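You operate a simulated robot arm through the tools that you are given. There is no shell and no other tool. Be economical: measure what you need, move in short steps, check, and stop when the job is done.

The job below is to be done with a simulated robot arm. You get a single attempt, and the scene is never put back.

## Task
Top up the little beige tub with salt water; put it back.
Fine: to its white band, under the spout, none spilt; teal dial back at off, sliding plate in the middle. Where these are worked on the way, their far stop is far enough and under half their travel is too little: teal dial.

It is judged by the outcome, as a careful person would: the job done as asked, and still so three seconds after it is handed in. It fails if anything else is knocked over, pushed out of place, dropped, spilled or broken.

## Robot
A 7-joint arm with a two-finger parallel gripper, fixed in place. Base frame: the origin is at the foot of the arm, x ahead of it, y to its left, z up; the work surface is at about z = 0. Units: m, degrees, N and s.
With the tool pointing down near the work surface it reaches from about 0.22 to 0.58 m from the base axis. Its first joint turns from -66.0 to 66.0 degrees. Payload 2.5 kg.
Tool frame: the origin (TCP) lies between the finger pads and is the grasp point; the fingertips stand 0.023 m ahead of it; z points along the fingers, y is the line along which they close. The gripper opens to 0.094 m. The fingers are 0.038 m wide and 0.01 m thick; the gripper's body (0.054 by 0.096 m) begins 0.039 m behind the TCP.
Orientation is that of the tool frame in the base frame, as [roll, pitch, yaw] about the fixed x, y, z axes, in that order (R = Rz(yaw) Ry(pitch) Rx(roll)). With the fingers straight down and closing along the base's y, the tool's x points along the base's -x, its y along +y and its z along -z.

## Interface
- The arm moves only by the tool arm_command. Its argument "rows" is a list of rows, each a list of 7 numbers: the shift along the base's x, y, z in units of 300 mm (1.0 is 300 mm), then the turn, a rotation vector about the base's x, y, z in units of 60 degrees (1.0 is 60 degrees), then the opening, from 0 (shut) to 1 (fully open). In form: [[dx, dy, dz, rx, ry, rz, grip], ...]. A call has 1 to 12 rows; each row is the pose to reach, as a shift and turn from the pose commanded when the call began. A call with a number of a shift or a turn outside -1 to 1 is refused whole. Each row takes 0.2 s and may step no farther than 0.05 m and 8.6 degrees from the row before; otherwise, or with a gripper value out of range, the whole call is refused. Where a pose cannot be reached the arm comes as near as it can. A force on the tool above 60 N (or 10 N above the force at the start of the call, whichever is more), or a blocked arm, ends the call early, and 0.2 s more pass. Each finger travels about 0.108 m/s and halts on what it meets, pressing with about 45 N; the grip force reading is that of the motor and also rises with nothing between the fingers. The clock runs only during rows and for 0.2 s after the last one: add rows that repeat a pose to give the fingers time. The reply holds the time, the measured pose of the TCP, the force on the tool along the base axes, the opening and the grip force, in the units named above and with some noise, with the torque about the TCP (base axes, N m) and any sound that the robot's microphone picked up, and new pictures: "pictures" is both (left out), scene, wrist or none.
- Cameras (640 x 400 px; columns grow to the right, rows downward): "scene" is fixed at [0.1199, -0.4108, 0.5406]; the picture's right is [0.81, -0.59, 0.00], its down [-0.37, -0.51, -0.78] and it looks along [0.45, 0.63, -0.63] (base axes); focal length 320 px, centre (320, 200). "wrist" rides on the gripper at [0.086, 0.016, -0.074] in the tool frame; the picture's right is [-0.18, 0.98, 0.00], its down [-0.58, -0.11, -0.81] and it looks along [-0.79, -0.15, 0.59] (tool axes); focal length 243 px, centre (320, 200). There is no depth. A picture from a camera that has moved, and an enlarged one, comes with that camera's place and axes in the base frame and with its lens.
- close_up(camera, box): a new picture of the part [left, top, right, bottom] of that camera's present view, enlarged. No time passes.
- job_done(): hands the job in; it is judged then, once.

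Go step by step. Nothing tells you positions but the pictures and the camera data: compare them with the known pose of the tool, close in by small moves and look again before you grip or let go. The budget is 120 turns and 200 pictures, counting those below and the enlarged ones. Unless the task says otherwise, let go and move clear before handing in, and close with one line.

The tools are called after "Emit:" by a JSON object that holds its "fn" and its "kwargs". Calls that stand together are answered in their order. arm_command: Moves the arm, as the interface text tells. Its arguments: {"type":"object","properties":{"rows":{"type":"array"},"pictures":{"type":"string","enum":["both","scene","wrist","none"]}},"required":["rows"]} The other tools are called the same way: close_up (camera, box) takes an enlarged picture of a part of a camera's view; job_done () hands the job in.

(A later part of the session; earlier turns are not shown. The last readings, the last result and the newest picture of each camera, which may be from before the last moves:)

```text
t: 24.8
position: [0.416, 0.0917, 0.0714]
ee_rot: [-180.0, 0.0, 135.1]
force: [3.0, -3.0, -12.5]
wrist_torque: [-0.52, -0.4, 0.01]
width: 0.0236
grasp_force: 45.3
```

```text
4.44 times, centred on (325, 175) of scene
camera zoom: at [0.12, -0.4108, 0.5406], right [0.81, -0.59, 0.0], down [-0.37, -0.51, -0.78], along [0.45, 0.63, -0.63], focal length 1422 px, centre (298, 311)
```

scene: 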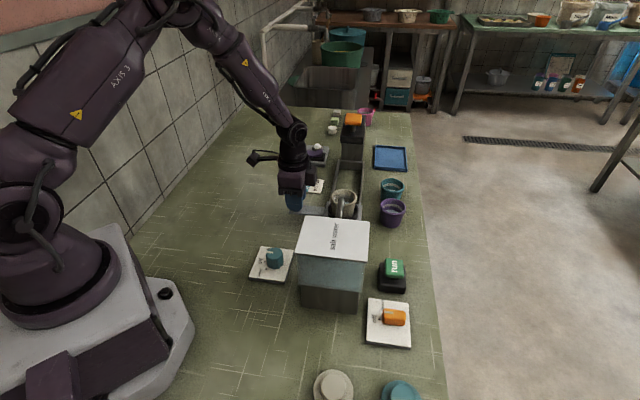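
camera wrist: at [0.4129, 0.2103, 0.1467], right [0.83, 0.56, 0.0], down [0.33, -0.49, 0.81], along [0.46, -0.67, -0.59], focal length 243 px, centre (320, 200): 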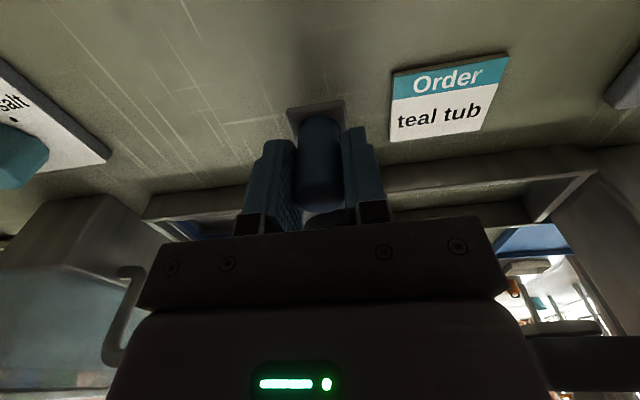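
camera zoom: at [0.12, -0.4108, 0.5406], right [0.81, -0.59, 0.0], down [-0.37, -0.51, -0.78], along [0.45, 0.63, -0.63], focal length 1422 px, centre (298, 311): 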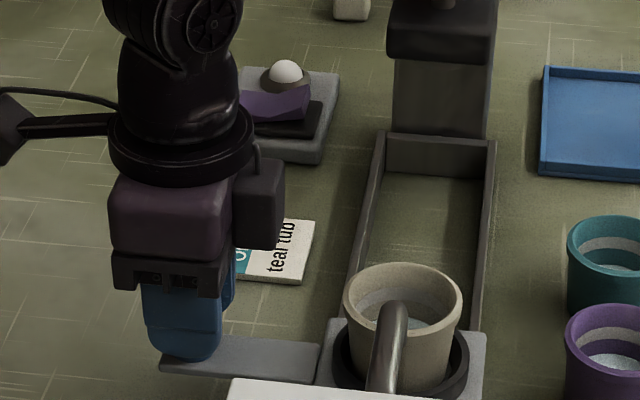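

The plate slides freely with the tub upright. I'll continue toward the spout.

Emit:
{"fn": "arm_command", "kwargs": {"rows": [[-0.015, -0.015, 0, 0, 0, 0, 0.15], [-0.04, -0.04, 0, 0, 0, 0, 0.15], [-0.07, -0.07, 0, 0, 0, 0, 0.15], [-0.1, -0.1, 0, 0, 0, 0, 0.15], [-0.12, -0.12, 0, 0, 0, 0, 0.15], [-0.13, -0.13, 0, 0, 0, 0, 0.15]]}}

Emit:
{"fn": "close_up", "kwargs": {"camera": "scene", "box": [270, 150, 380, 240]}}

Emit:
{"fn": "close_up", "kwargs": {"camera": "wrist", "box": [100, 100, 540, 400]}}

```text
t: 26.2
position: [0.3765, 0.0535, 0.0723]
ee_rot: [-179.8, 0.0, 135.0]
force: [5.8, -4.5, -33.0]
wrist_torque: [-0.25, -0.4, 0.03]
width: 0.0236
grasp_force: 45.6
camera wrist: at [0.3284, 0.1259, 0.1469], right [0.83, 0.56, 0.0], down [0.34, -0.49, 0.81], along [0.45, -0.67, -0.59], focal length 243 px, centre (320, 200)
```

scene: 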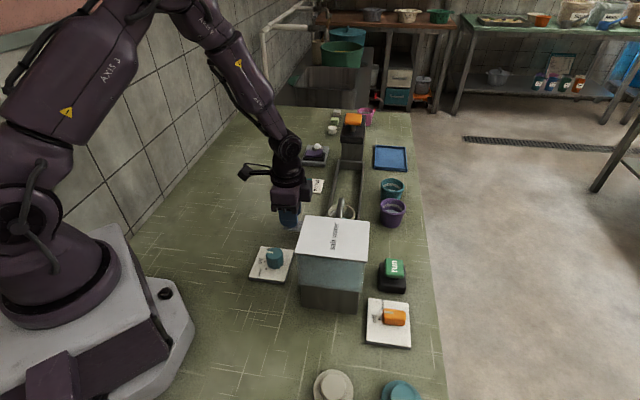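
wrist: 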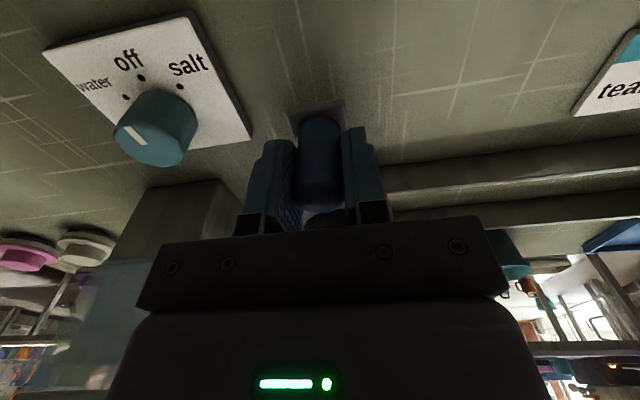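

```text
4.44 times, centred on (325, 195) of scene
camera zoom: at [0.12, -0.4108, 0.5406], right [0.81, -0.59, 0.0], down [-0.37, -0.51, -0.77], along [0.45, 0.63, -0.63], focal length 1422 px, centre (298, 222)
```

zoom: 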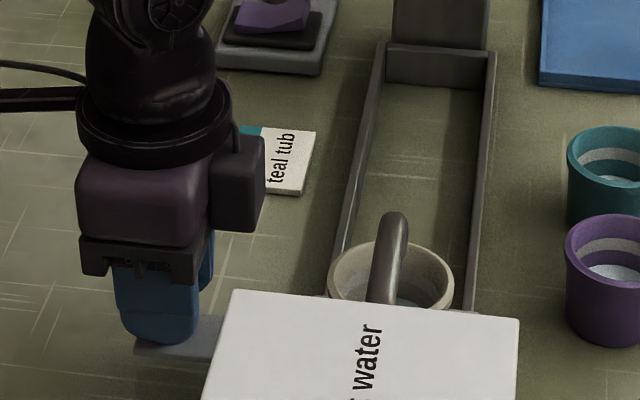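

```text
1.33 times, centred on (320, 250) of wrist
camera zoom: at [0.3284, 0.1259, 0.1469], right [0.83, 0.56, 0.0], down [0.34, -0.49, 0.81], along [0.45, -0.67, -0.59], focal length 324 px, centre (320, 133)
```

zoom: 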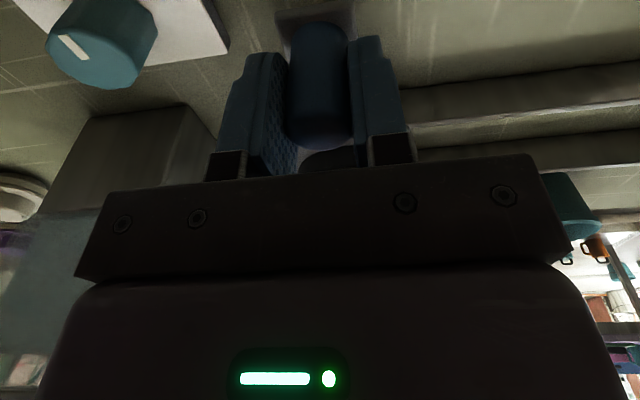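

The plate is nearly under the spout, with about 1 cm to go, and there is some vertical strain on the grip. I'll ease z down slightly and go on.

Emit:
{"fn": "arm_command", "kwargs": {"rows": [[0, 0, -0.005, 0, 0, 0, 0.15], [-0.01, -0.01, -0.005, 0, 0, 0, 0.15], [-0.02, -0.02, -0.005, 0, 0, 0, 0.15], [-0.03, -0.03, -0.005, 0, 0, 0, 0.15]], "pictures": "none"}}

Emit:
{"fn": "close_up", "kwargs": {"camera": "scene", "box": [310, 170, 380, 230]}}

```text
t: 27.2
position: [0.3707, 0.0475, 0.0717]
ee_rot: [179.7, 0.1, 135.0]
force: [12.8, 2.6, -3.7]
wrist_torque: [0.03, 1.39, -0.16]
width: 0.0237
grasp_force: 44.6
```

```text
6.67 times, centred on (345, 200) of scene
camera zoom: at [0.12, -0.4108, 0.5406], right [0.81, -0.59, 0.0], down [-0.37, -0.51, -0.78], along [0.45, 0.63, -0.63], focal length 2133 px, centre (153, 200)
```

zoom: 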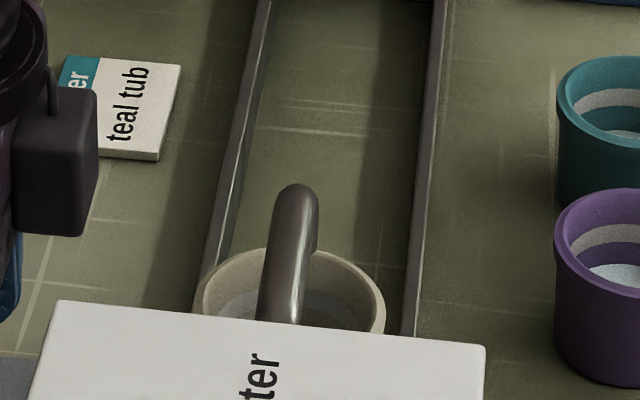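

A resistance is building, likely the stop. I'll push slightly more to confirm.

Emit:
{"fn": "arm_command", "kwargs": {"rows": [[-0.01, -0.01, 0, 0, 0, 0, 0.15], [-0.02, -0.02, 0, 0, 0, 0, 0.15], [-0.02, -0.02, 0, 0, 0, 0, 0.15]], "pictures": "none"}}

Emit:
{"fn": "close_up", "kwargs": {"camera": "scene", "box": [310, 170, 380, 230]}}

```text
t: 27.8
position: [0.3707, 0.0467, 0.0723]
ee_rot: [178.9, 0.6, 135.5]
force: [6.5, 2.4, -3.5]
wrist_torque: [-0.57, 1.2, -0.07]
width: 0.0237
grasp_force: 44.2
stopped in row 3: the force on the tool passed its limit at 64 N (the readings are from after the stop); the commanded pose is now the measured one
```

```text
6.67 times, centred on (345, 200) of scene
camera zoom: at [0.1199, -0.4108, 0.5406], right [0.81, -0.59, 0.0], down [-0.37, -0.51, -0.78], along [0.45, 0.63, -0.63], focal length 2133 px, centre (153, 200)
```

zoom: 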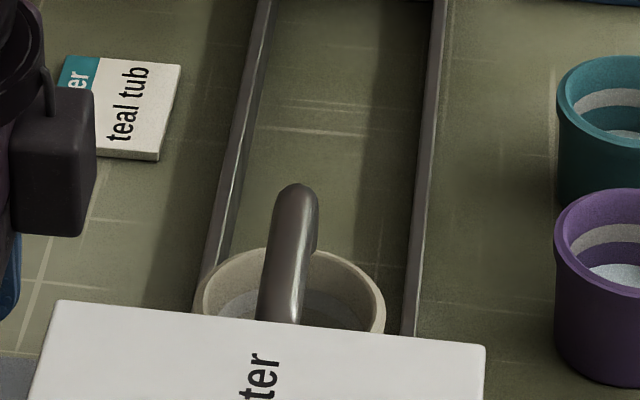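

The plate is at its stop under the spout. I'll release the peg, rise and look at the spout and dial.

Emit:
{"fn": "arm_command", "kwargs": {"rows": [[0, 0, 0, 0, 0, 0, 0.3], [0, 0, 0, 0, 0, 0, 0.5], [0, 0, 0.08, -0.006, 0.02, -0.008, 0.5], [0, 0, 0.2, -0.006, 0.02, -0.008, 0.5], [-0.05, -0.03, 0.33, -0.006, 0.02, 0.1, 0.6], [-0.12, -0.08, 0.4, -0.006, 0.02, 0.22, 0.6], [-0.19, -0.12, 0.4, -0.006, 0.02, 0.34, 0.6], [-0.236, -0.155, 0.4, -0.006, 0.02, 0.46, 0.6], [-0.236, -0.155, 0.4, -0.006, 0.02, 0.49, 0.6], [-0.236, -0.155, 0.4, -0.006, 0.02, 0.49, 0.6]]}}

Emit:
{"fn": "close_up", "kwargs": {"camera": "scene", "box": [230, 170, 370, 290]}}

Emit:
{"fn": "close_up", "kwargs": {"camera": "wrist", "box": [160, 0, 560, 240]}}

```text
t: 30.0
position: [0.2991, 0.0003, 0.1917]
ee_rot: [179.8, -0.4, 164.9]
force: [0.3, -0.3, 0.7]
wrist_torque: [-0.02, -0.01, -0.01]
width: 0.0562
grasp_force: 0.1
camera wrist: at [0.2209, 0.0377, 0.2669], right [0.43, 0.9, 0.0], down [0.54, -0.26, 0.8], along [0.72, -0.35, -0.6], focal length 243 px, centre (320, 200)
```

scene: 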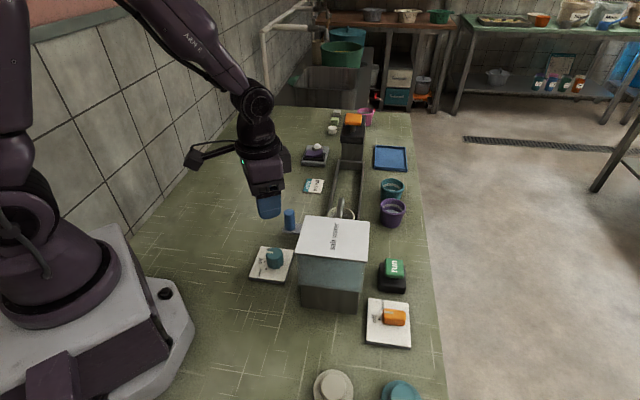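
wrist: 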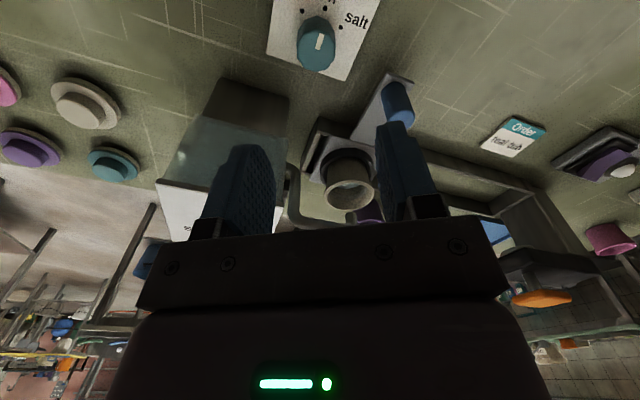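

```text
3.33 times, centred on (300, 230) of scene
camera zoom: at [0.1199, -0.4108, 0.5406], right [0.81, -0.59, 0.0], down [-0.37, -0.51, -0.78], along [0.45, 0.63, -0.63], focal length 1066 px, centre (387, 100)
```

zoom: 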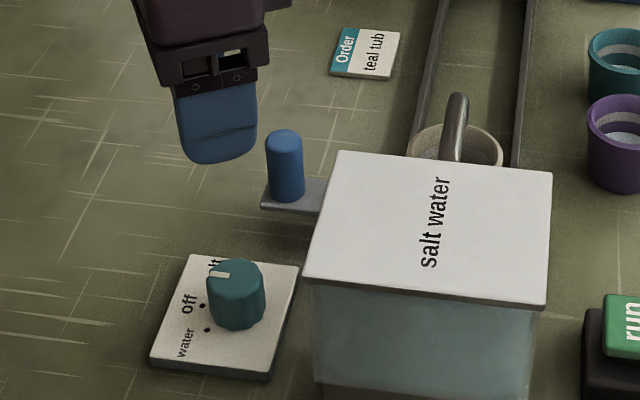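

```text
1.60 times, centred on (360, 120) of wrist
camera zoom: at [0.2209, 0.0377, 0.2669], right [0.43, 0.9, 0.0], down [0.54, -0.26, 0.8], along [0.72, -0.35, -0.6], focal length 388 px, centre (256, 328)
```

zoom: 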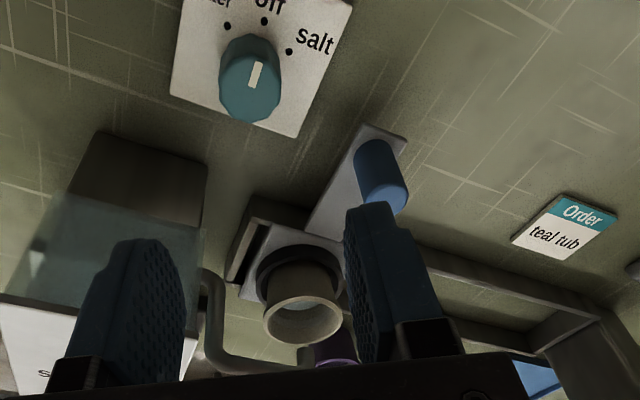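

The dial is at about (0.298,-0.001), right under the tool. I'll descend around it.

Emit:
{"fn": "arm_command", "kwargs": {"rows": [[-0.002, -0.005, -0.12, 0, 0, 0, 0.6], [-0.002, -0.005, -0.24, 0, 0, 0, 0.6], [-0.002, -0.005, -0.36, 0, 0, 0, 0.6], [-0.002, -0.005, -0.4, 0, 0, 0, 0.6], [-0.002, -0.005, -0.4, 0, 0, 0, 0.6]]}}

Emit:
{"fn": "close_up", "kwargs": {"camera": "scene", "box": [230, 180, 370, 300]}}

```text
t: 31.2
position: [0.2974, -0.0012, 0.072]
ee_rot: [179.8, -0.3, 164.8]
force: [0.2, 0.6, -0.1]
wrist_torque: [0.0, 0.01, 0.02]
width: 0.0565
grasp_force: 0.1
camera wrist: at [0.2195, 0.0366, 0.1473], right [0.43, 0.9, 0.0], down [0.54, -0.26, 0.8], along [0.72, -0.35, -0.6], focal length 243 px, centre (320, 200)
```

scene: 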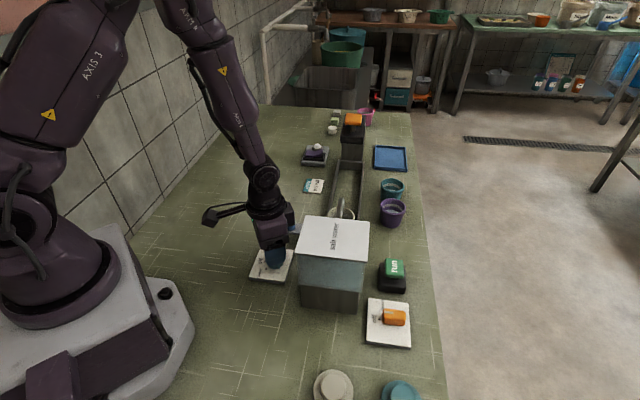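
wrist: 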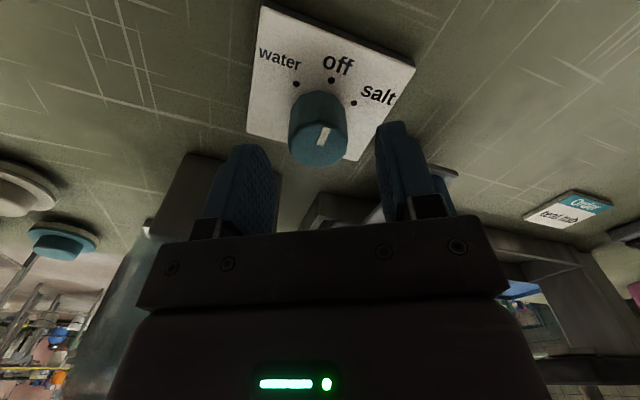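

```text
3.33 times, centred on (300, 240) of scene
camera zoom: at [0.1199, -0.4108, 0.5406], right [0.81, -0.59, 0.0], down [-0.37, -0.51, -0.78], along [0.45, 0.63, -0.63], focal length 1066 px, centre (387, 67)
```

zoom: 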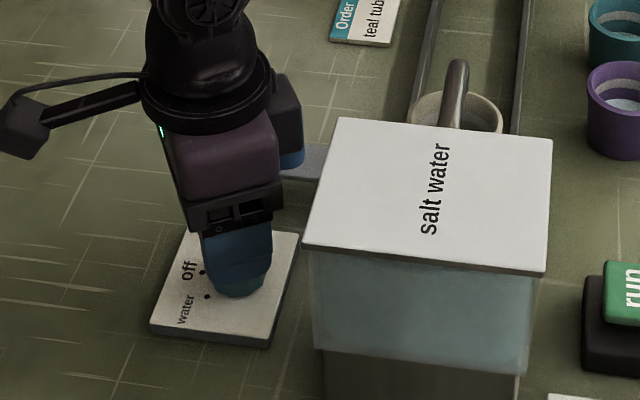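

The fingers straddle the dial. I'll descend and close.

Emit:
{"fn": "arm_command", "kwargs": {"rows": [[0, 0, -0.05, 0, 0, 0, 0.6], [0, 0, -0.097, 0, 0, 0, 0.6], [0, 0, -0.097, 0, 0, 0, 0.45], [0, 0, -0.097, 0, 0, 0, 0.3], [0, 0, -0.097, 0, 0, 0, 0.3]]}}

```text
t: 32.4
position: [0.2974, -0.0036, 0.0425]
ee_rot: [179.9, -0.3, 164.7]
force: [-1.6, -16.5, -5.3]
wrist_torque: [-0.37, 0.04, -0.06]
width: 0.0332
grasp_force: 45.1
camera wrist: at [0.2194, 0.0351, 0.1178], right [0.44, 0.9, 0.0], down [0.54, -0.26, 0.8], along [0.72, -0.35, -0.6], focal length 243 px, centre (320, 200)
```

scene: 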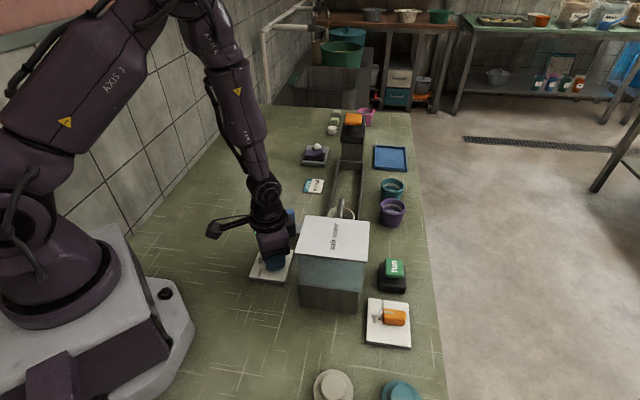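
wrist: 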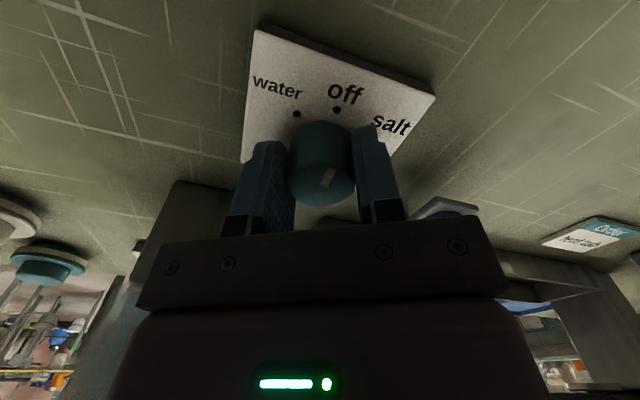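

The dial is gripped. I'll take a baseline view of the tub interior before opening.

Emit:
{"fn": "close_up", "kwargs": {"camera": "scene", "box": [322, 192, 362, 222]}}

Emit:
{"fn": "arm_command", "kwargs": {"rows": [[0, -0.0075, 0, 0, 0, 0, 0.3], [0, -0.0075, 0, 0, 0, -0.13, 0.3], [0, -0.0075, 0, 0, 0, -0.26, 0.3], [0, -0.0075, 0, 0, 0, -0.4, 0.3], [0, -0.0075, 0, 0, 0, -0.54, 0.3], [0, -0.0075, 0, 0, 0, -0.68, 0.3]]}}

Emit:
{"fn": "close_up", "kwargs": {"camera": "scene", "box": [322, 192, 362, 222]}}

```text
13.33 times, centred on (342, 207) of scene
camera zoom: at [0.1199, -0.4108, 0.5406], right [0.81, -0.59, 0.0], down [-0.37, -0.51, -0.78], along [0.45, 0.63, -0.63], focal length 4266 px, centre (27, 107)
```

zoom: 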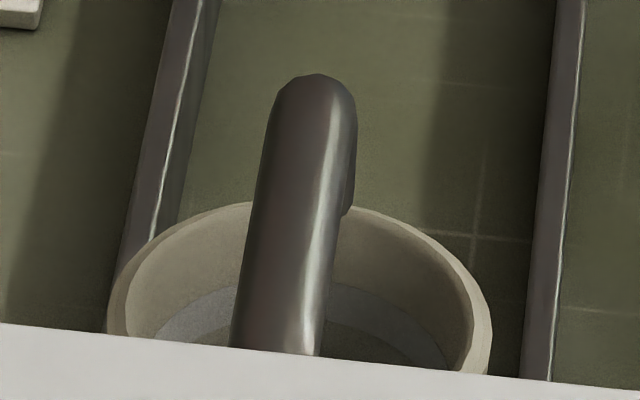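

```text
t: 33.8
position: [0.2972, -0.0006, 0.0437]
ee_rot: [179.8, -0.6, 124.3]
force: [5.9, 20.1, -32.3]
wrist_torque: [0.43, -0.07, 0.06]
width: 0.033
grasp_force: 44.9
camera wrist: at [0.2642, 0.0784, 0.119], right [0.92, 0.4, 0.0], down [0.24, -0.55, 0.8], along [0.32, -0.73, -0.6], focal length 243 px, centre (320, 200)
```

scene: 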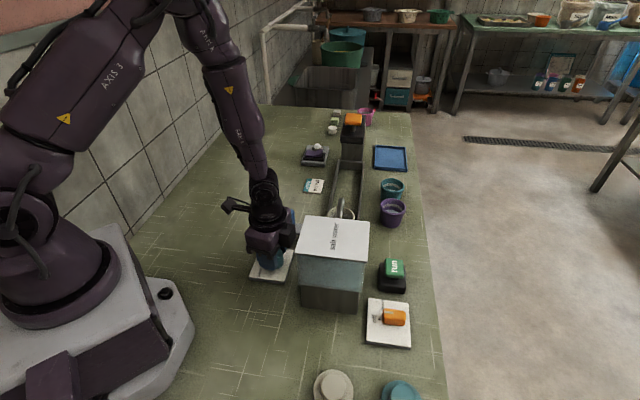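
wrist: 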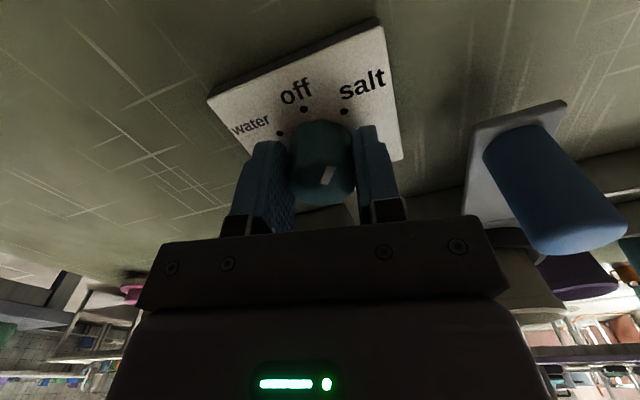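

```text
13.33 times, centred on (342, 207) of scene
camera zoom: at [0.12, -0.4108, 0.5406], right [0.81, -0.59, 0.0], down [-0.37, -0.51, -0.78], along [0.45, 0.63, -0.63], focal length 4266 px, centre (27, 107)
```

zoom: 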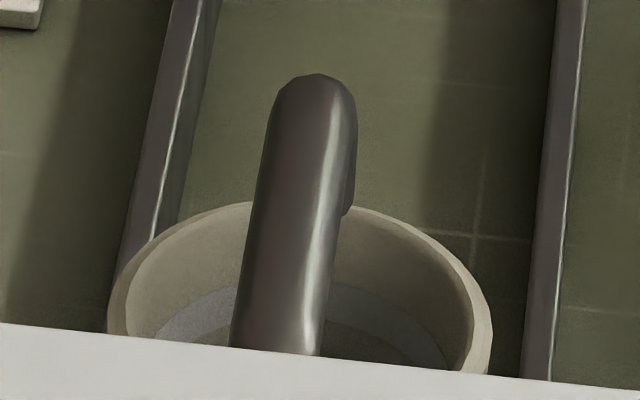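

The dial has turned about 40° and there is no visible change yet. I'll turn on to the salt stop.

Emit:
{"fn": "arm_command", "kwargs": {"rows": [[0, 0.004, -0.004, 0, 0, -0.1, 0.3], [0, 0.004, -0.004, 0, 0, -0.2, 0.3], [0, 0.004, -0.004, 0, 0, -0.23, 0.3]], "pictures": "wrist"}}

Emit:
{"fn": "close_up", "kwargs": {"camera": "scene", "box": [322, 192, 362, 222]}}

```text
t: 34.6
position: [0.2987, -0.0001, 0.0436]
ee_rot: [179.5, -0.3, 110.3]
force: [-1.9, 19.8, 32.5]
wrist_torque: [0.48, 0.05, 0.02]
width: 0.0335
grasp_force: 45.2
camera wrist: at [0.285, 0.0848, 0.1186], right [0.99, 0.17, 0.01], down [0.1, -0.59, 0.8], along [0.14, -0.79, -0.6], focal length 243 px, centre (320, 200)
```

wrist: 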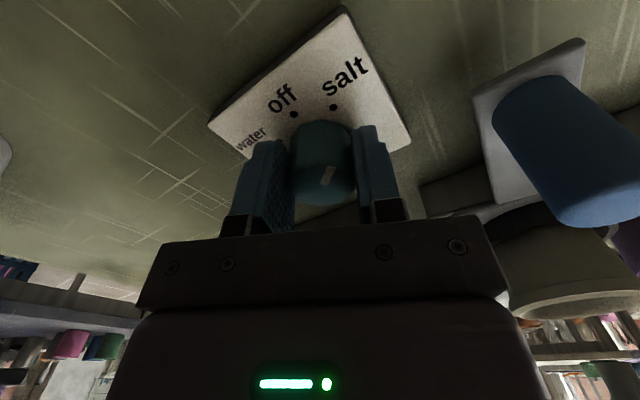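

```text
13.33 times, centred on (342, 207) of scene
camera zoom: at [0.1198, -0.4108, 0.5406], right [0.81, -0.59, 0.0], down [-0.37, -0.51, -0.78], along [0.46, 0.63, -0.63], focal length 4266 px, centre (27, 107)
```

zoom: 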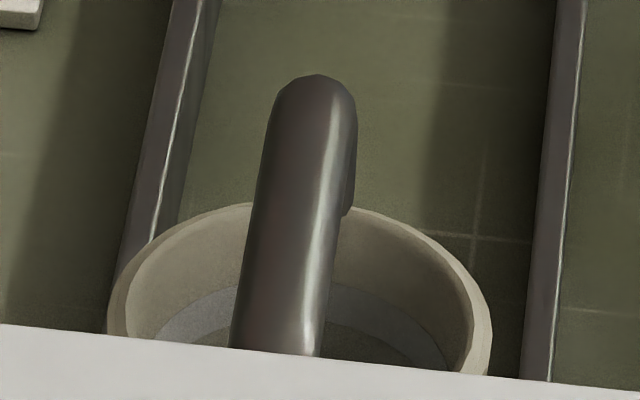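

The dial is at about 54°, at or near its salt stop. I'll wait briefly and look for flow.

Emit:
{"fn": "arm_command", "kwargs": {"rows": [[0, 0, 0.003, 0, 0, 0, 0.3], [0, 0, 0.003, 0, 0, 0, 0.3], [0, 0, 0.003, 0, 0, 0, 0.3], [0, 0, 0.003, 0, 0, 0, 0.3]], "pictures": "scene"}}

Emit:
{"fn": "close_up", "kwargs": {"camera": "scene", "box": [322, 192, 362, 222]}}

Emit:
{"fn": "close_up", "kwargs": {"camera": "wrist", "box": [280, 100, 640, 340]}}

```text
t: 35.6
position: [0.299, -0.0008, 0.0432]
ee_rot: [179.5, -0.3, 110.4]
force: [15.5, 23.3, 5.3]
wrist_torque: [0.71, -0.16, 0.07]
width: 0.0328
grasp_force: 45.6
```

scene: 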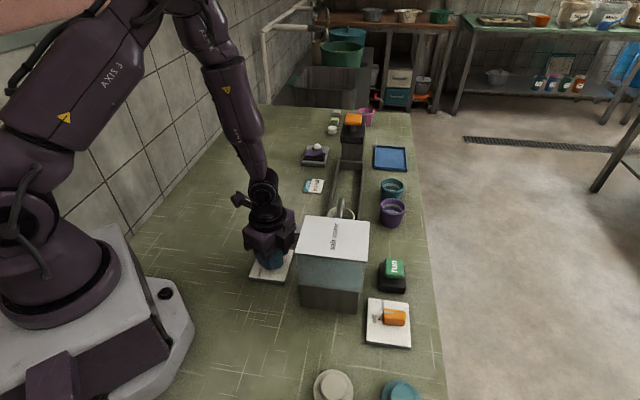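

```text
13.33 times, centred on (342, 207) of scene
camera zoom: at [0.1199, -0.4109, 0.5406], right [0.81, -0.59, 0.0], down [-0.37, -0.51, -0.78], along [0.45, 0.63, -0.63], focal length 4266 px, centre (27, 107)
```

zoom: 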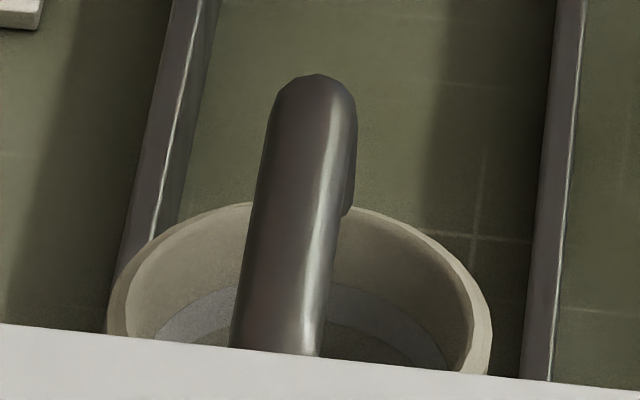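

```text
1.67 times, centred on (460, 220) of wrist
camera zoom: at [0.2848, 0.0848, 0.1185], right [0.99, 0.17, 0.01], down [0.1, -0.59, 0.8], along [0.14, -0.79, -0.6], focal length 404 px, centre (87, 167)
```

zoom: 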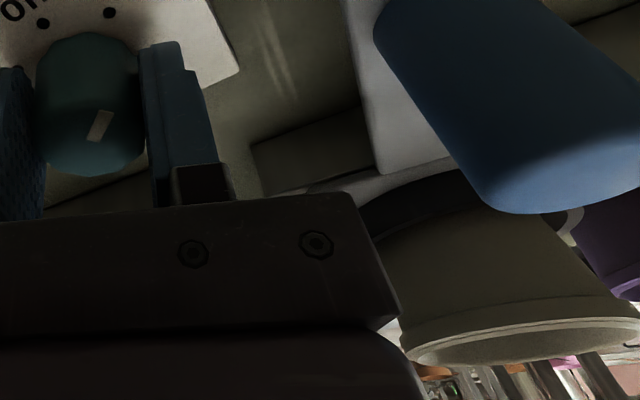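

Nothing has changed yet. I'll release the dial and rise for a clear view into the tub before deciding whether "run" starts the dosing.

Emit:
{"fn": "arm_command", "kwargs": {"rows": [[0, 0, 0, 0, 0, 0, 0.45], [0, 0, 0, 0, 0, 0, 0.6], [0, 0, 0.15, 0, 0, 0.1, 0.6], [0, 0, 0.3, 0, 0, 0.24, 0.6], [0, 0, 0.42, 0, 0, 0.38, 0.6], [0, 0, 0.5, 0, 0, 0.5, 0.6]]}}

Emit:
{"fn": "close_up", "kwargs": {"camera": "wrist", "box": [220, 0, 480, 240]}}

Emit:
{"fn": "close_up", "kwargs": {"camera": "scene", "box": [322, 192, 362, 222]}}

```text
t: 37.0
position: [0.2955, -0.0028, 0.1938]
ee_rot: [179.9, -0.4, 140.3]
force: [0.5, 0.4, 0.7]
wrist_torque: [0.02, -0.02, 0.0]
width: 0.0562
grasp_force: 0.1
camera wrist: at [0.2409, 0.0635, 0.2695], right [0.77, 0.64, 0.0], down [0.38, -0.46, 0.8], along [0.51, -0.62, -0.6], focal length 243 px, centre (320, 200)
```

scene: 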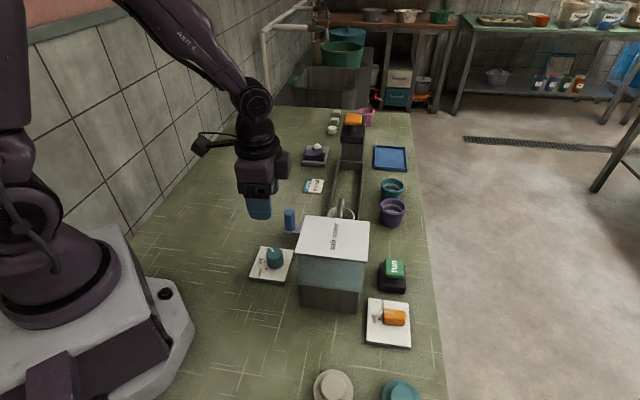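
wrist: 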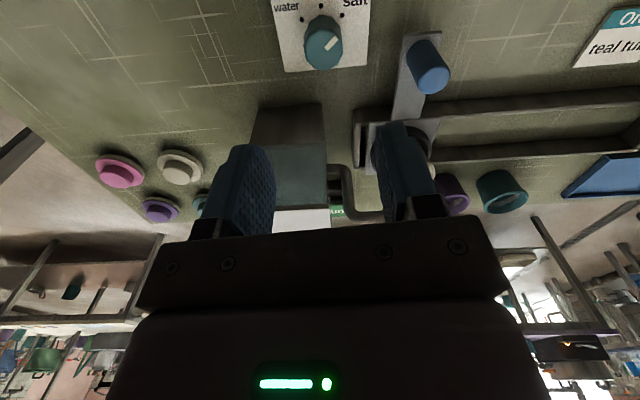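

```text
1.67 times, centred on (350, 120) of wrist
camera zoom: at [0.2409, 0.0635, 0.2695], right [0.77, 0.64, 0.0], down [0.38, -0.46, 0.8], along [0.51, -0.62, -0.6], focal length 404 px, centre (270, 333)
```

zoom: 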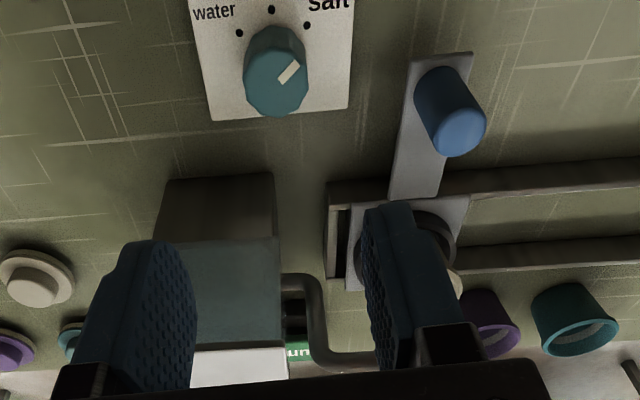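

```text
13.33 times, centred on (342, 207) of scene
camera zoom: at [0.1199, -0.4108, 0.5406], right [0.81, -0.59, 0.0], down [-0.37, -0.51, -0.78], along [0.45, 0.63, -0.63], focal length 4266 px, centre (27, 107)
```

zoom: 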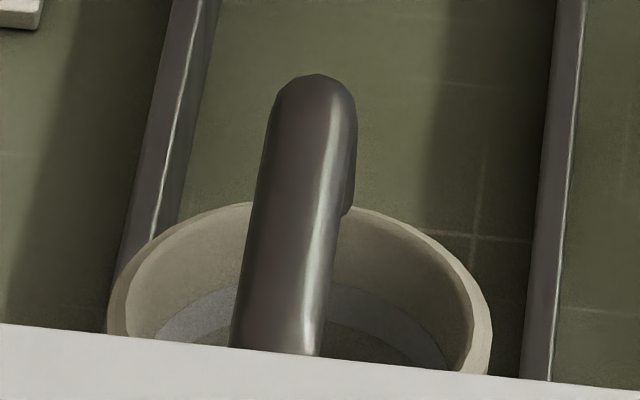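

The dial points at salt but nothing flows, so "run" must start the dosing; I place it at about (0.47,-0.173), top z≈0.05. I'll go up over the tank toward it, turning the tool so that the camera arm stays clear of the tank.

Emit:
{"fn": "arm_command", "kwargs": {"rows": [[0, 0, 0.1, 0, 0, 0.1, 0.4], [0.02, -0.02, 0.2, 0, 0, 0.22, 0.2], [0.08, -0.08, 0.3, 0, 0, 0.34, 0], [0.16, -0.16, 0.35, 0, 0, 0.46, 0], [0.24, -0.24, 0.35, 0, 0, 0.58, 0], [0.32, -0.31, 0.35, 0, 0, 0.7, 0], [0.4, -0.39, 0.35, 0, 0, 0.82, 0], [0.48, -0.47, 0.35, 0, 0, 0.94, 0], [0.48, -0.47, 0.35, 0, 0, 0.94, 0]], "pictures": "none"}}

Emit:
{"fn": "arm_command", "kwargs": {"rows": [[0.05, -0.05, 0, 0, 0, 0.12, 0], [0.108, -0.107, 0, 0, 0, 0.24, 0], [0.108, -0.107, 0, 0, 0, 0.36, 0], [0.108, -0.107, -0.08, 0, 0, 0.47, 0], [0.108, -0.107, -0.16, 0, 0, 0.47, 0], [0.108, -0.107, -0.16, 0, 0, 0.47, 0]]}}

Emit:
{"fn": "close_up", "kwargs": {"camera": "scene", "box": [300, 180, 460, 300]}}

```text
t: 39.0
position: [0.4416, -0.1428, 0.299]
ee_rot: [179.9, -0.5, -163.3]
force: [-0.3, 0.1, 0.3]
wrist_torque: [-0.01, 0.0, -0.02]
width: 0.0
grasp_force: 42.7
```

```text
t: 40.4
position: [0.4754, -0.175, 0.2499]
ee_rot: [179.9, -0.4, -135.1]
force: [0.2, 0.1, -0.2]
wrist_torque: [0.01, 0.01, -0.01]
width: 0.0
grasp_force: 42.7
camera wrist: at [0.404, -0.2245, 0.3248], right [-0.56, 0.83, 0.0], down [0.49, 0.33, 0.8], along [0.66, 0.45, -0.6], focal length 243 px, centre (320, 200)
```

scene: 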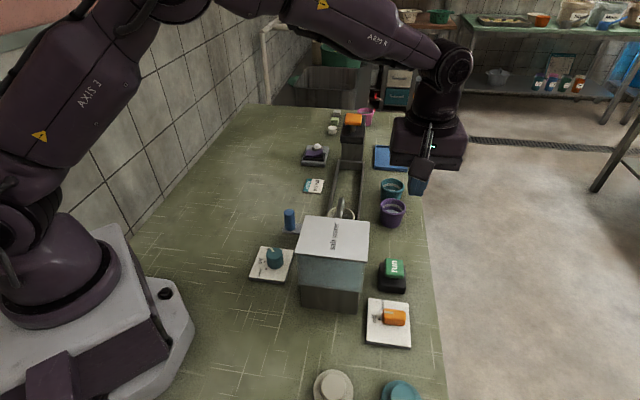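
wrist: 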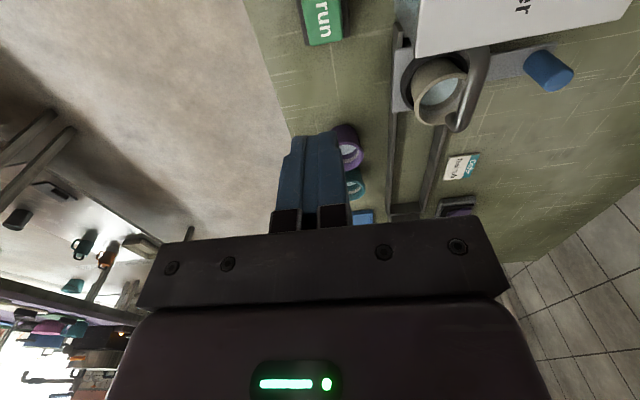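

```text
3.33 times, centred on (380, 240) of scene
camera zoom: at [0.1199, -0.4108, 0.5406], right [0.81, -0.59, 0.0], down [-0.37, -0.51, -0.78], along [0.45, 0.63, -0.63], focal length 1066 px, centre (120, 67)
```

zoom: 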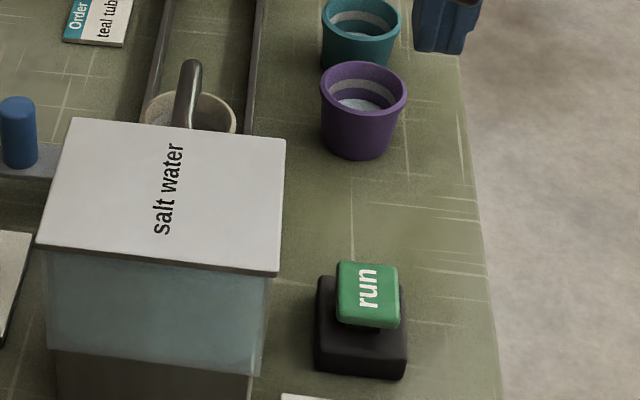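

I'm above the run button (0.473,-0.175), and the wrist view shows the tub well. I'll descend to just above the button.

Emit:
{"fn": "arm_command", "kwargs": {"rows": [[-0.003, 0, -0.14, 0, 0, 0, 0], [-0.003, 0, -0.28, 0, 0, 0, 0], [-0.003, 0, -0.42, 0, 0, 0, 0], [-0.003, 0, -0.5, 0, 0, 0, 0], [-0.003, 0, -0.5, 0, 0, 0, 0]]}}

Emit:
{"fn": "close_up", "kwargs": {"camera": "scene", "box": [300, 180, 460, 300]}}

Emit:
{"fn": "close_up", "kwargs": {"camera": "wrist", "box": [300, 0, 640, 220]}}

```text
t: 41.6
position: [0.4736, -0.1771, 0.1011]
ee_rot: [179.8, -0.5, -135.1]
force: [0.2, 0.8, 0.2]
wrist_torque: [0.01, -0.02, 0.0]
width: 0.0003
grasp_force: 42.4
camera wrist: at [0.403, -0.2261, 0.176], right [-0.56, 0.83, 0.0], down [0.49, 0.33, 0.8], along [0.66, 0.45, -0.6], focal length 243 px, centre (320, 200)
```

scene: 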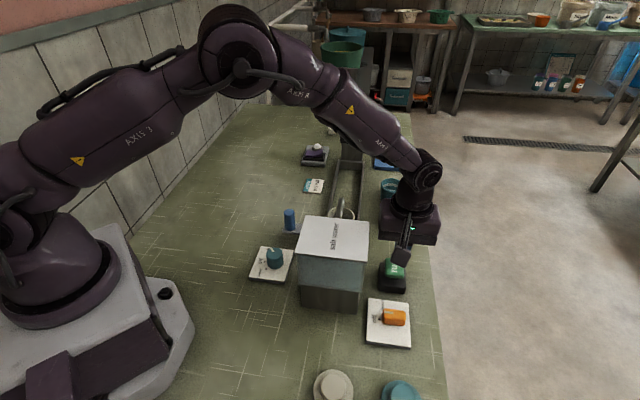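
wrist: 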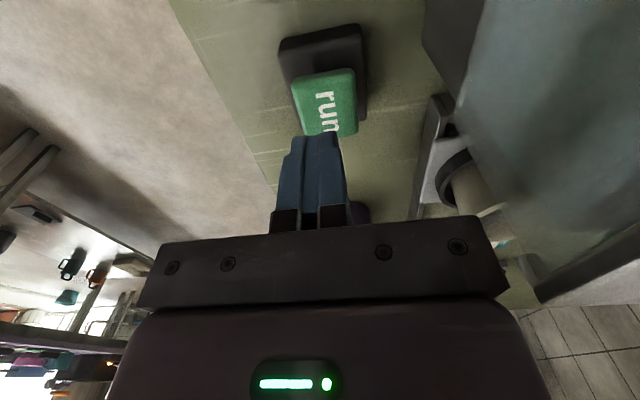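

```text
3.33 times, centred on (380, 240) of scene
camera zoom: at [0.1199, -0.4108, 0.5406], right [0.81, -0.59, 0.0], down [-0.37, -0.51, -0.78], along [0.45, 0.63, -0.63], focal length 1066 px, centre (120, 67)
```

zoom: 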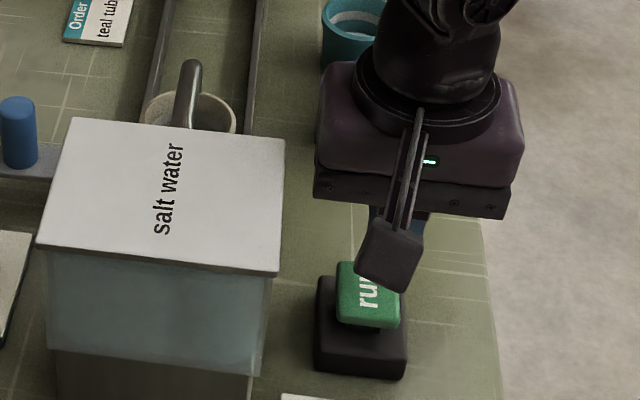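

```text
1.82 times, centred on (470, 110) of wrist
camera zoom: at [0.403, -0.2261, 0.176], right [-0.56, 0.83, 0.0], down [0.49, 0.33, 0.8], along [0.66, 0.45, -0.6], focal length 441 px, centre (47, 364)
```

zoom: 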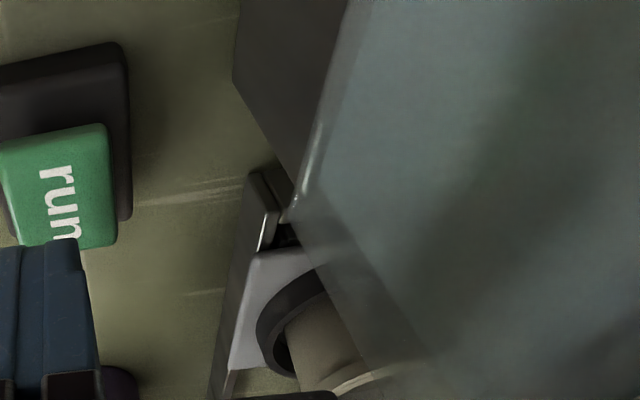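

I'll centre on the cap and press briefly, then lift and see what it does.

Emit:
{"fn": "arm_command", "kwargs": {"rows": [[-0.018, -0.015, 0, 0, 0, 0, 0], [-0.018, -0.015, -0.06, 0, 0, 0, 0], [-0.018, -0.015, -0.09, 0, 0, 0, 0], [-0.018, -0.015, -0.11, 0, 0, 0, 0]], "pictures": "none"}}

Emit:
{"fn": "close_up", "kwargs": {"camera": "scene", "box": [300, 180, 460, 300]}}

Emit:
{"fn": "close_up", "kwargs": {"camera": "scene", "box": [322, 192, 362, 222]}}

```text
t: 42.6
position: [0.4685, -0.1806, 0.0668]
ee_rot: [179.8, -0.4, -135.1]
force: [0.2, 0.6, 1.7]
wrist_torque: [0.03, -0.04, 0.0]
width: 0.0
grasp_force: 42.2
```

```text
3.33 times, centred on (380, 240) of scene
camera zoom: at [0.1199, -0.4108, 0.5406], right [0.81, -0.59, 0.0], down [-0.37, -0.51, -0.78], along [0.45, 0.63, -0.63], focal length 1066 px, centre (120, 67)
```

zoom: 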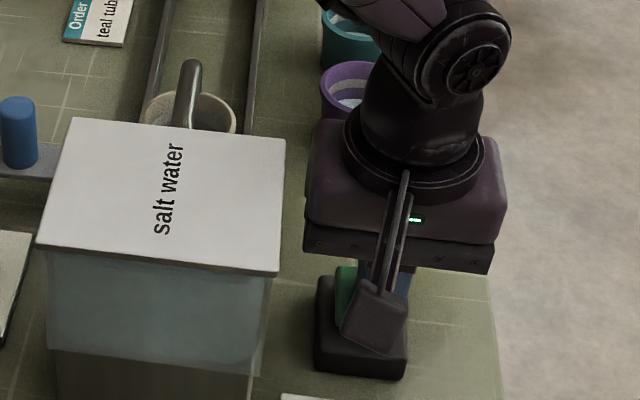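

```text
13.33 times, centred on (342, 207) of scene
camera zoom: at [0.1199, -0.4108, 0.5406], right [0.81, -0.59, 0.0], down [-0.37, -0.51, -0.78], along [0.45, 0.63, -0.63], focal length 4266 px, centre (27, 107)
```

zoom: 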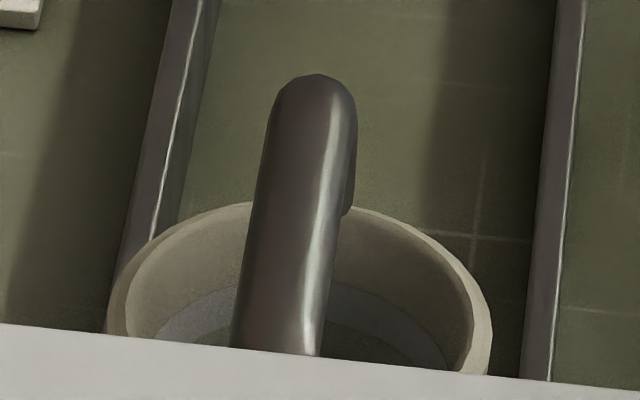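

I'm just touching the cap. I'll press a few millimetres more.

Emit:
{"fn": "arm_command", "kwargs": {"rows": [[0, 0, -0.015, 0, 0, 0, 0], [0, 0, -0.03, 0, 0, 0, 0]], "pictures": "wrist"}}

Emit:
{"fn": "close_up", "kwargs": {"camera": "scene", "box": [322, 192, 362, 222]}}

```text
t: 43.2
position: [0.4702, -0.1794, 0.0582]
ee_rot: [179.8, -0.4, -135.2]
force: [-4.0, 0.6, 5.9]
wrist_torque: [0.05, 0.01, 0.07]
width: 0.0
grasp_force: 42.7
heard: click
camera wrist: at [0.3979, -0.2298, 0.1339], right [-0.56, 0.83, 0.0], down [0.49, 0.33, 0.8], along [0.66, 0.45, -0.6], focal length 243 px, centre (320, 200)
```

wrist: 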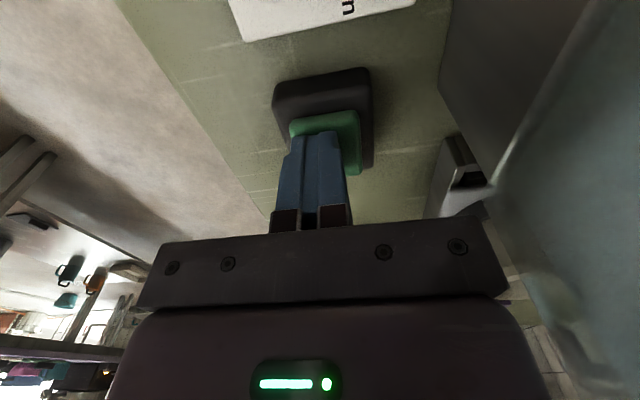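

```text
13.33 times, centred on (342, 207) of scene
camera zoom: at [0.1199, -0.4108, 0.5406], right [0.81, -0.59, 0.0], down [-0.37, -0.51, -0.78], along [0.45, 0.63, -0.63], focal length 4266 px, centre (27, 107)
```

zoom: 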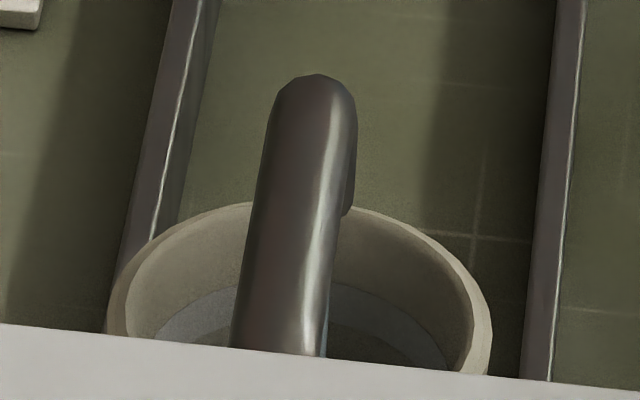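

It clicked, and a faint bluish stream shows beside the spout. I'll hold briefly and check the level.

Emit:
{"fn": "arm_command", "kwargs": {"rows": [[0, 0, 0, 0, 0, 0, 0]], "pictures": "none"}}

Emit:
{"fn": "close_up", "kwargs": {"camera": "scene", "box": [322, 192, 362, 222]}}

```text
t: 43.6
position: [0.4696, -0.1802, 0.0581]
ee_rot: [179.8, -0.4, -135.1]
force: [-3.0, -1.5, 8.1]
wrist_torque: [0.1, -0.03, 0.08]
width: 0.0002
grasp_force: 42.4
```

```text
13.33 times, centred on (342, 207) of scene
camera zoom: at [0.1199, -0.4108, 0.5406], right [0.81, -0.59, 0.0], down [-0.37, -0.51, -0.78], along [0.46, 0.63, -0.63], focal length 4266 px, centre (27, 107)
```

zoom: 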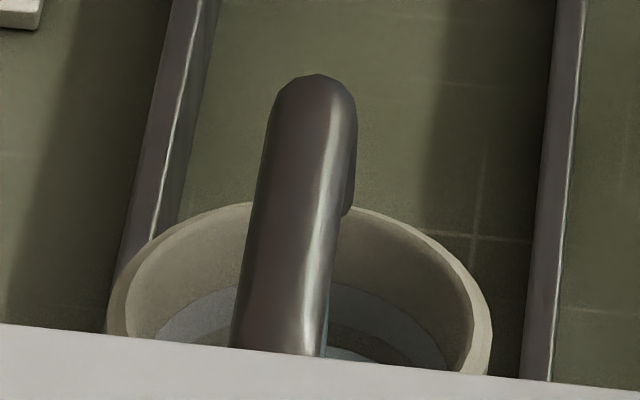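

The level is rising. I'll lift off to see whether the flow stops on release.

Emit:
{"fn": "arm_command", "kwargs": {"rows": [[0, 0, 0.05, 0, 0, 0, 0]], "pictures": "none"}}

Emit:
{"fn": "close_up", "kwargs": {"camera": "scene", "box": [332, 205, 358, 222]}}

```text
t: 44.0
position: [0.4674, -0.1802, 0.0732]
ee_rot: [179.7, -0.3, -135.1]
force: [0.2, 0.3, 0.1]
wrist_torque: [-0.02, 0.0, 0.0]
width: 0.0
grasp_force: 42.0
```

```text
16.00 times, centred on (345, 214) of scene
camera zoom: at [0.1199, -0.4108, 0.5406], right [0.81, -0.59, 0.0], down [-0.37, -0.51, -0.78], along [0.45, 0.63, -0.63], focal length 5119 px, centre (-80, -16)
```

zoom: 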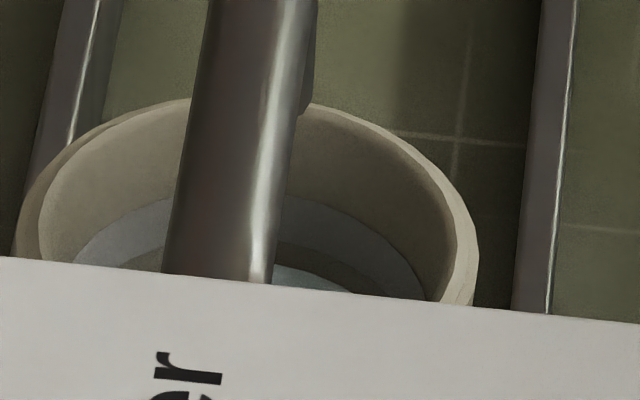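

I'll hold still and check whether the level keeps changing.

Emit:
{"fn": "arm_command", "kwargs": {"rows": [[0, 0, 0, 0, 0, 0, 0]], "pictures": "none"}}

Emit:
{"fn": "close_up", "kwargs": {"camera": "scene", "box": [332, 205, 358, 222]}}

```text
t: 44.4
position: [0.4684, -0.1797, 0.0727]
ee_rot: [179.8, -0.4, -135.2]
force: [-0.2, -0.6, 0.4]
wrist_torque: [0.01, 0.0, -0.03]
width: 0.0002
grasp_force: 42.1
```

```text
16.00 times, centred on (345, 214) of scene
camera zoom: at [0.1199, -0.4108, 0.5406], right [0.81, -0.59, 0.0], down [-0.37, -0.51, -0.78], along [0.45, 0.63, -0.63], focal length 5119 px, centre (-80, -16)
```

zoom: 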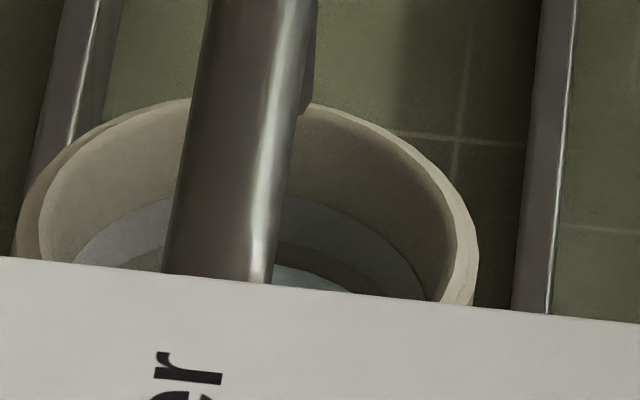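

The flow runs only while the button is pressed. I'll press again for a short spell.

Emit:
{"fn": "arm_command", "kwargs": {"rows": [[0, 0, -0.05, 0, 0, 0, 0], [0, 0, -0.05, 0, 0, 0, 0], [0, 0, -0.05, 0, 0, 0, 0]], "pictures": "none"}}

Emit:
{"fn": "close_up", "kwargs": {"camera": "scene", "box": [332, 205, 358, 222]}}

```text
t: 45.2
position: [0.4683, -0.179, 0.0593]
ee_rot: [179.9, -0.4, -135.2]
force: [-3.5, 2.4, 7.7]
wrist_torque: [0.14, -0.04, 0.05]
width: 0.0001
grasp_force: 41.8
heard: click
```

```text
16.00 times, centred on (345, 214) of scene
camera zoom: at [0.1199, -0.4108, 0.5406], right [0.81, -0.59, 0.0], down [-0.37, -0.51, -0.78], along [0.46, 0.63, -0.63], focal length 5119 px, centre (-80, -16)
```

zoom: 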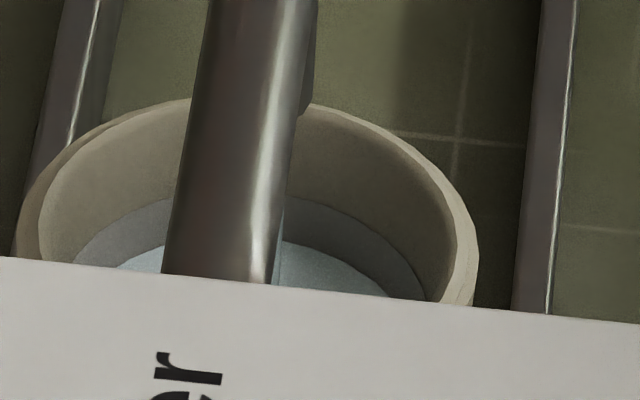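

The water has just reached the band's lower edge. I'll hold about 0.4 s more for mid-band, then release.

Emit:
{"fn": "arm_command", "kwargs": {"rows": [[0, 0, 0, 0, 0, 0, 0], [0, 0, 0, 0, 0, 0, 0], [0, 0, 0.06, 0, 0, 0, 0], [0, 0, 0.1, 0, 0, 0, 0]], "pictures": "none"}}

Emit:
{"fn": "close_up", "kwargs": {"camera": "scene", "box": [332, 205, 358, 222]}}

```text
t: 46.2
position: [0.4678, -0.1808, 0.0872]
ee_rot: [179.8, -0.4, -135.1]
force: [-0.9, 0.5, -0.1]
wrist_torque: [0.01, 0.0, -0.01]
width: 0.0002
grasp_force: 42.5
```

```text
16.00 times, centred on (345, 214) of scene
camera zoom: at [0.1199, -0.4108, 0.5406], right [0.81, -0.59, 0.0], down [-0.37, -0.51, -0.78], along [0.45, 0.63, -0.63], focal length 5119 px, centre (-80, -16)
```

zoom: 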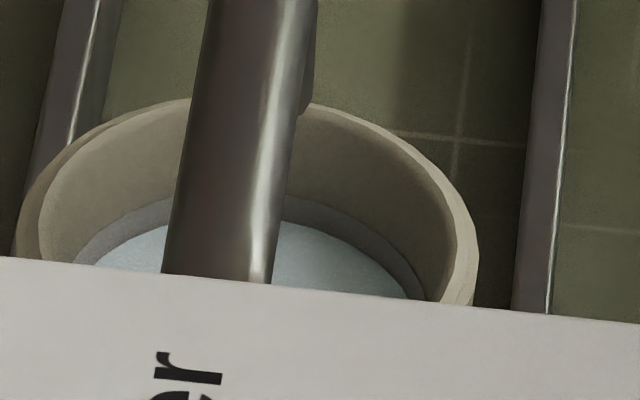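

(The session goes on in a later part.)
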